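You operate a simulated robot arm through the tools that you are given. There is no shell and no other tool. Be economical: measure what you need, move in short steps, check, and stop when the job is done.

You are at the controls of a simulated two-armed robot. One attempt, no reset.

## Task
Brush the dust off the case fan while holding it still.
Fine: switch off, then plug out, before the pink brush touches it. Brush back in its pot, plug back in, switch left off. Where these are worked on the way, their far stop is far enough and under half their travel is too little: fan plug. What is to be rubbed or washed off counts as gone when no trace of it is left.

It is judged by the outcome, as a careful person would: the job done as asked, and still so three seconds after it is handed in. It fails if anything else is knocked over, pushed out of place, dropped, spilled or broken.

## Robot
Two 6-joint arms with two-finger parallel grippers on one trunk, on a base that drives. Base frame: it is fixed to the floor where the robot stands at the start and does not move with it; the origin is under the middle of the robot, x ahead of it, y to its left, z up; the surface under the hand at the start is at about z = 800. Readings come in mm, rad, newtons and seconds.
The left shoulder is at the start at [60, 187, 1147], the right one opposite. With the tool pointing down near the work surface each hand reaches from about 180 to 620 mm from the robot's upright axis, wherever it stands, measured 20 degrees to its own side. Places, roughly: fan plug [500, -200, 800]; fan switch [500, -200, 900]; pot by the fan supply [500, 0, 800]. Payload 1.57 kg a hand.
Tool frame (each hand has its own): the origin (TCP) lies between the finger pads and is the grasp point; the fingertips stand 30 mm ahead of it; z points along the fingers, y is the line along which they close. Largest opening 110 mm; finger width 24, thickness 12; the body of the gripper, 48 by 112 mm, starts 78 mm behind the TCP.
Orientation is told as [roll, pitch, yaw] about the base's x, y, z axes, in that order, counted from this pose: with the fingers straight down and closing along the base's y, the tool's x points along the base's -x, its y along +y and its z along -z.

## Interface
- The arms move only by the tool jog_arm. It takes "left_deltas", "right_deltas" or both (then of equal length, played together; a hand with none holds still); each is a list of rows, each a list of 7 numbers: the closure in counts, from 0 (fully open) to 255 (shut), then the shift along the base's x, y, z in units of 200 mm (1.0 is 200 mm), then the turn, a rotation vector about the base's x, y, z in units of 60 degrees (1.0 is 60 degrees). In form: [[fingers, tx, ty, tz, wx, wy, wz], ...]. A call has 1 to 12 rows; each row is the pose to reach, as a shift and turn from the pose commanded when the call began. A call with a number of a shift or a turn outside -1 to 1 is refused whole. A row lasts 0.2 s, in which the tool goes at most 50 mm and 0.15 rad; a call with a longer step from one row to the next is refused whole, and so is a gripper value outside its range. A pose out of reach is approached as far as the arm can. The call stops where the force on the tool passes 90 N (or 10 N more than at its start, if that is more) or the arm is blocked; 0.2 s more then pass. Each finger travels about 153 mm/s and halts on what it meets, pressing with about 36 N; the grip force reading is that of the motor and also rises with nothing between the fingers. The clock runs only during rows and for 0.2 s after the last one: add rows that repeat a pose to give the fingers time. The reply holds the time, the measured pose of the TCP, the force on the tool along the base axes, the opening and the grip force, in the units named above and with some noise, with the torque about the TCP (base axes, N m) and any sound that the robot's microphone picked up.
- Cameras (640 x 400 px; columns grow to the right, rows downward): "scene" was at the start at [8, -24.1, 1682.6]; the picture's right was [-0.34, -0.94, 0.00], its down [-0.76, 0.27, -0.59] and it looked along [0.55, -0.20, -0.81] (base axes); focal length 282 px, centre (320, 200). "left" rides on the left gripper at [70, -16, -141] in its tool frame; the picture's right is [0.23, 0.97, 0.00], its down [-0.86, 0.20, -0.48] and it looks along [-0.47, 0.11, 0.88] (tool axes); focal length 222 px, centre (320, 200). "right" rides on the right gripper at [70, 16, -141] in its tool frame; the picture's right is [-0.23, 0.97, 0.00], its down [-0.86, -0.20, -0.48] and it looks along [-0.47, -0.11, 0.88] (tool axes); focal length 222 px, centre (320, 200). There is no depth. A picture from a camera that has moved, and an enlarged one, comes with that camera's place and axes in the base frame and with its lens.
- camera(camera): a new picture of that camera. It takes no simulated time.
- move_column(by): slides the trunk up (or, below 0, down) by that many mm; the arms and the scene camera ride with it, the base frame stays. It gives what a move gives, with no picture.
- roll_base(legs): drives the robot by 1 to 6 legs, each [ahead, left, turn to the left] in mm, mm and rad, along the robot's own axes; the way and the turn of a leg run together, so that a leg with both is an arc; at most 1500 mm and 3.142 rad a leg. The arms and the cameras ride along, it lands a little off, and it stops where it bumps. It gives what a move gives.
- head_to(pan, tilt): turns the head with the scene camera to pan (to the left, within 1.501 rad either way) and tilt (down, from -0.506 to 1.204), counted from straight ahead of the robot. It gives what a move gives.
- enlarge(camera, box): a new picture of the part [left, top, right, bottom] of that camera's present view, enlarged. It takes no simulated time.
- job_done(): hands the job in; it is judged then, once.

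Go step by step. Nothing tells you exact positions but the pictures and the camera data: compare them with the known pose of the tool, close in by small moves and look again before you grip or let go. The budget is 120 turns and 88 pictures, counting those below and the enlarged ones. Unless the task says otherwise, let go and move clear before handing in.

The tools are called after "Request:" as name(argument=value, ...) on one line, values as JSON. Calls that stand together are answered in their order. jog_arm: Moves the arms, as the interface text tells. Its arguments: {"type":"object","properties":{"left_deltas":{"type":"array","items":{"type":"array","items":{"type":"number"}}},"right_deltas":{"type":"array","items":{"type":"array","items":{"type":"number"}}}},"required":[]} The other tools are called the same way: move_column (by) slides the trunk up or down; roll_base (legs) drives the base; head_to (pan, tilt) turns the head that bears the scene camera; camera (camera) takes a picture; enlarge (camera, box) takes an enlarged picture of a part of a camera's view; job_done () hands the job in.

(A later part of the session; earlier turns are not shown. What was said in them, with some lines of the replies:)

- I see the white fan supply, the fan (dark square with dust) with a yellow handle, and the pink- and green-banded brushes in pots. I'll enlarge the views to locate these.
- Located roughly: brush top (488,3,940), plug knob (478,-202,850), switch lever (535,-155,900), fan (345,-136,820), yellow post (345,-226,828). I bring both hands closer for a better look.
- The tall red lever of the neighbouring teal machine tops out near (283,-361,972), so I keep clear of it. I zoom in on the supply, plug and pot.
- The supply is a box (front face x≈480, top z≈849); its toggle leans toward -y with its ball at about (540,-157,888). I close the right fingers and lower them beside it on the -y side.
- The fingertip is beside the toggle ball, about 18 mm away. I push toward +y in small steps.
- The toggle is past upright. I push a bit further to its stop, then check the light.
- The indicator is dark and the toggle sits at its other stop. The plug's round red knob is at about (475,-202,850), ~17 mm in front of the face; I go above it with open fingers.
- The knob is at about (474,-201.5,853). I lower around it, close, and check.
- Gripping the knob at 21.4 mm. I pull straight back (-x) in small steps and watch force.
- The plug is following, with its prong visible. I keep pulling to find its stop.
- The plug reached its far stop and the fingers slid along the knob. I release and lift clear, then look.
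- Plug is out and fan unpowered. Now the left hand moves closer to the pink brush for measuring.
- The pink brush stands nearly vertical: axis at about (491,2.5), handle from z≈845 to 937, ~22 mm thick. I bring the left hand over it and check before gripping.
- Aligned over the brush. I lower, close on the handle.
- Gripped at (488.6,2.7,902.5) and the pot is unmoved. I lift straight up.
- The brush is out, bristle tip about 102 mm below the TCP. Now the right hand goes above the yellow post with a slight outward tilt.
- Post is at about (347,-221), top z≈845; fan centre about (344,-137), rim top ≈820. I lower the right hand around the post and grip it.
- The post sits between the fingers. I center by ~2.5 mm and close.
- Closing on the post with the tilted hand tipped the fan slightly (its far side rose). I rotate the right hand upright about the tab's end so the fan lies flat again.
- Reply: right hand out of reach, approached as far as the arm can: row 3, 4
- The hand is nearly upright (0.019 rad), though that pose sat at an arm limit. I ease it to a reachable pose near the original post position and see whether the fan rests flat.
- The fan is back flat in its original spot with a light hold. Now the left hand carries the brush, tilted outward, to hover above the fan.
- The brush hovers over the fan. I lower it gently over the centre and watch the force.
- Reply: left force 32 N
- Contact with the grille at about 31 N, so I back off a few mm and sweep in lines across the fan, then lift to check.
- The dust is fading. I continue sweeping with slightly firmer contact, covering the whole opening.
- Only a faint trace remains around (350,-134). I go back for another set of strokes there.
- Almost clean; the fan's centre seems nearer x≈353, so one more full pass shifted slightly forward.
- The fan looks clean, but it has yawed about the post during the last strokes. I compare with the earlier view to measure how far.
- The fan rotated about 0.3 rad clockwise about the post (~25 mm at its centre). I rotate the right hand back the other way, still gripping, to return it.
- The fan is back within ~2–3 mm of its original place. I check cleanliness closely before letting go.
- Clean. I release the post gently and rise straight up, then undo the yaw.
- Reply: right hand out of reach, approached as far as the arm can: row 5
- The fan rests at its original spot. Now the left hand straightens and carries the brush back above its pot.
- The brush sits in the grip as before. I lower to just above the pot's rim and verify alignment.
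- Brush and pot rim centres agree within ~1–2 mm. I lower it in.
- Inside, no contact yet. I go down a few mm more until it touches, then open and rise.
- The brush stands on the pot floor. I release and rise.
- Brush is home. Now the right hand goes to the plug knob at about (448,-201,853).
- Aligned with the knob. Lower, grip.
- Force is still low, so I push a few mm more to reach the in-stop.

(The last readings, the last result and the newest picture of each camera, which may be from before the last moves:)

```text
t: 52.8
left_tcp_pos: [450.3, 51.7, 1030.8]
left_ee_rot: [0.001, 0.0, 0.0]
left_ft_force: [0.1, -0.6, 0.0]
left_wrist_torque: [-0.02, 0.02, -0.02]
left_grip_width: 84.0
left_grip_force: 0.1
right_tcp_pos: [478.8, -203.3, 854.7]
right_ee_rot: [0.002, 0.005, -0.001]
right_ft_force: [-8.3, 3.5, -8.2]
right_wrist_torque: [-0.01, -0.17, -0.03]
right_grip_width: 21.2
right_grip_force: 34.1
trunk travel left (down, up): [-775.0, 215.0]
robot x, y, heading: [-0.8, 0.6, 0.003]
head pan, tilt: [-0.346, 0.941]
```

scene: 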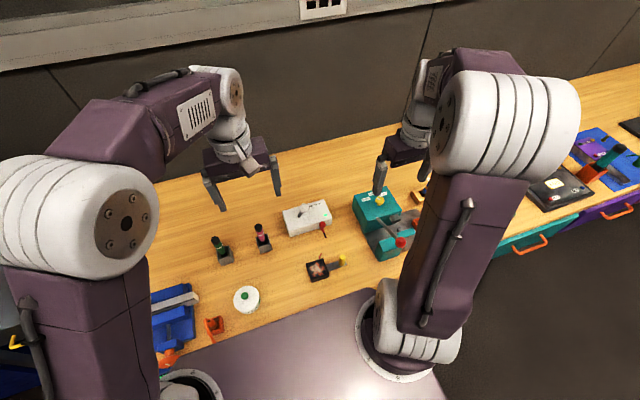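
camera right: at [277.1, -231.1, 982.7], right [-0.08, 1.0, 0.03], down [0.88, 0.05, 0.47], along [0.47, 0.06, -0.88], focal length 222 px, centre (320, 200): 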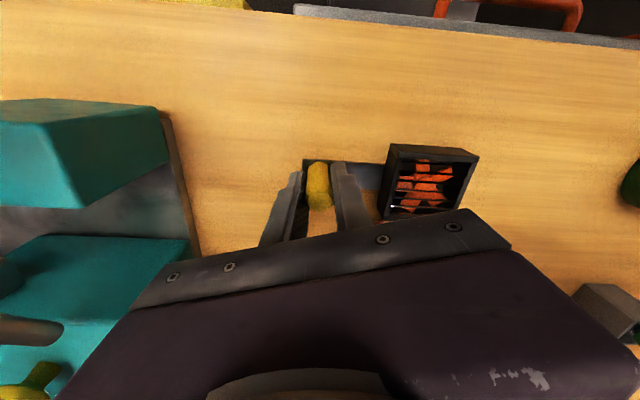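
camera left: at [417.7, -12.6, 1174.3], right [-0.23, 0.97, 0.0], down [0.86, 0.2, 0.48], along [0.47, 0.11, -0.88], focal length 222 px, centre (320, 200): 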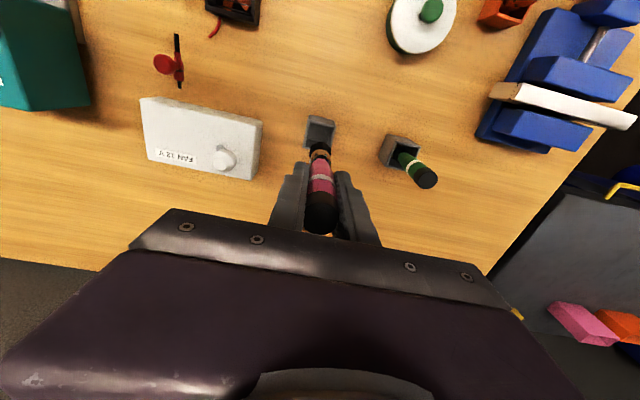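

Resistance felt at the stop. I release, rise, and check.

Request:
jog_arm(right_deltas=[[180, -0.01, 0, 0, 0, 0, 0], [116, -0.01, 0, 0, 0, 0, 0], [116, -0.01, 0, 0, 0, 0, 0], [116, -0.01, 0, 0.15, 0, 0, 0], [116, -0.02, 0, 0.35, 0, 0, 0], [116, -0.1, -0.05, 0.55, 0, 0, 0]])

Request:
camera(camera="right")

Request:
enlarge(camera="scene", box=[220, 180, 380, 290])

Request:
enlarge(camera="left", box=[80, 20, 360, 200])

```text
t: 54.2
left_tcp_pos: [449.6, 50.9, 1031.0]
left_ee_rot: [0.0, -0.002, -0.001]
left_ft_force: [-0.1, -0.3, -0.1]
left_wrist_torque: [0.02, 0.02, -0.01]
left_grip_width: 84.1
left_grip_force: 0.2
right_tcp_pos: [459.1, -212.1, 965.2]
right_ee_rot: [0.001, 0.0, -0.002]
right_ft_force: [0.4, 0.1, 0.3]
right_wrist_torque: [0.0, -0.01, 0.05]
right_grip_width: 59.9
right_grip_force: 0.0
trunk travel left (down, up): [-775.0, 215.0]
robot x, y, heading: [2.0, -2.3, 0.002]
head pan, tilt: [-0.346, 0.941]
```

```text
23 pictures are left
camera right: at [390.1, -195.4, 1107.2], right [0.23, 0.97, 0.0], down [0.85, -0.2, 0.48], along [0.47, -0.11, -0.88], focal length 222 px, centre (320, 200)
```

right: 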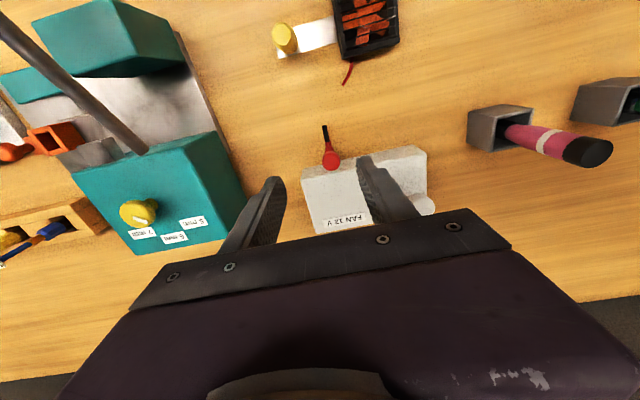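

```text
3.64 times, centred on (300, 235) of scene
camera zoom: at [6.2, -24.5, 1682.5], right [-0.34, -0.94, 0.0], down [-0.76, 0.27, -0.59], along [0.55, -0.2, -0.81], focal length 1027 px, centre (393, 73)
```

zoom: 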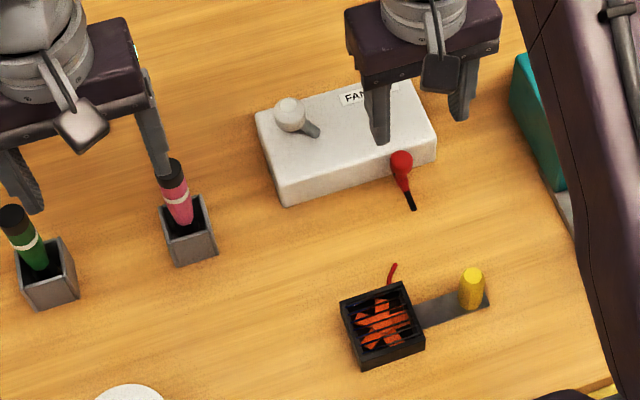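

```text
2.22 times, centred on (220, 110) of left
camera zoom: at [381.2, 35.3, 1173.2], right [-0.23, 0.97, 0.0], down [0.85, 0.2, 0.48], along [0.47, 0.11, -0.88], focal length 494 px, centre (542, 400)
```

zoom: 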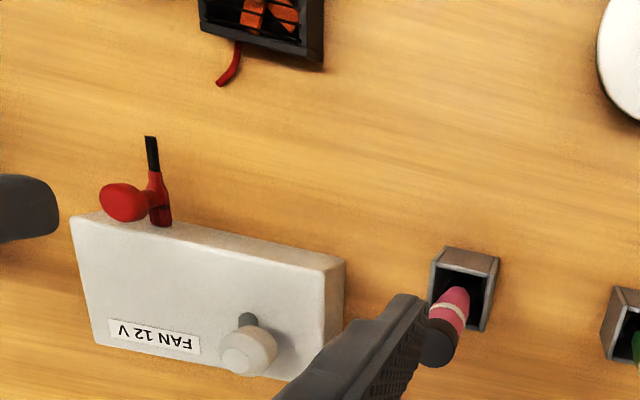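

Plug fully in, switch off, brush home. I draw the right hand back and take one last close look at the fan.

Request:
jog_arm(right_deltas=[[116, -0.2, 0, 0.1, 0, 0, 0], [116, -0.4, 0, 0.1, 0, 0, 0], [116, -0.6, 0.1, 0.1, 0, 0, 0], [116, -0.75, 0.2, 0.1, 0, 0, 0]])

Request:
enlarge(camera="right", box=[310, 100, 430, 210])

```text
t: 55.2
left_tcp_pos: [450.2, 52.7, 1031.7]
left_ee_rot: [-0.002, 0.001, -0.001]
left_ft_force: [-0.1, -0.7, 0.4]
left_wrist_torque: [0.0, 0.0, 0.0]
left_grip_width: 84.1
left_grip_force: 0.0
right_tcp_pos: [307.7, -172.5, 985.5]
right_ee_rot: [0.0, -0.002, 0.001]
right_ft_force: [0.1, 0.2, -0.3]
right_wrist_torque: [-0.01, 0.02, 0.02]
right_grip_width: 59.9
right_grip_force: 0.2
trunk travel left (down, up): [-775.0, 215.0]
robot x, y, heading: [-1.1, 1.6, 0.002]
head pan, tilt: [-0.346, 0.941]
```

```text
3.64 times, centred on (370, 155) of right
camera zoom: at [239.7, -155.3, 1127.6], right [0.23, 0.97, 0.0], down [0.85, -0.2, 0.48], along [0.47, -0.11, -0.88], focal length 808 px, centre (138, 364)
```

zoom: 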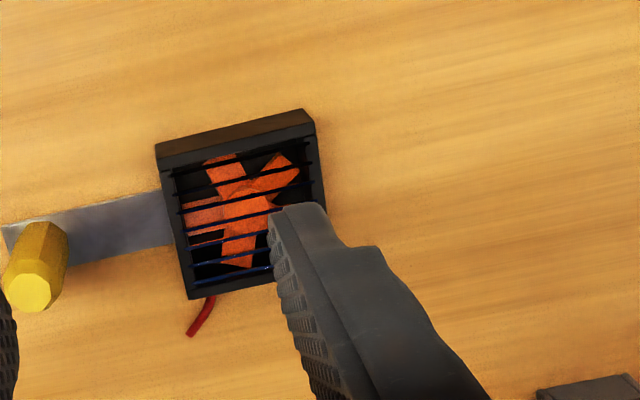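

No dust is left on the fan, and both hands are clear of everything. I hand the job in.

Request:
job_done()

```text
The job is handed in.
```

The fan is dusted: no dust shows in the last close-up. I switched off and unplugged it before the brush touched it. The pink brush is back in its pot, the plug is pushed back in to its stop, and the switch is left off.

The fan did not stay fully still. My grip tipped it slightly at first, and the last strokes turned it about 0.3 rad around its post. I straightened it both times, and it now sits within about 3 mm of where it started.
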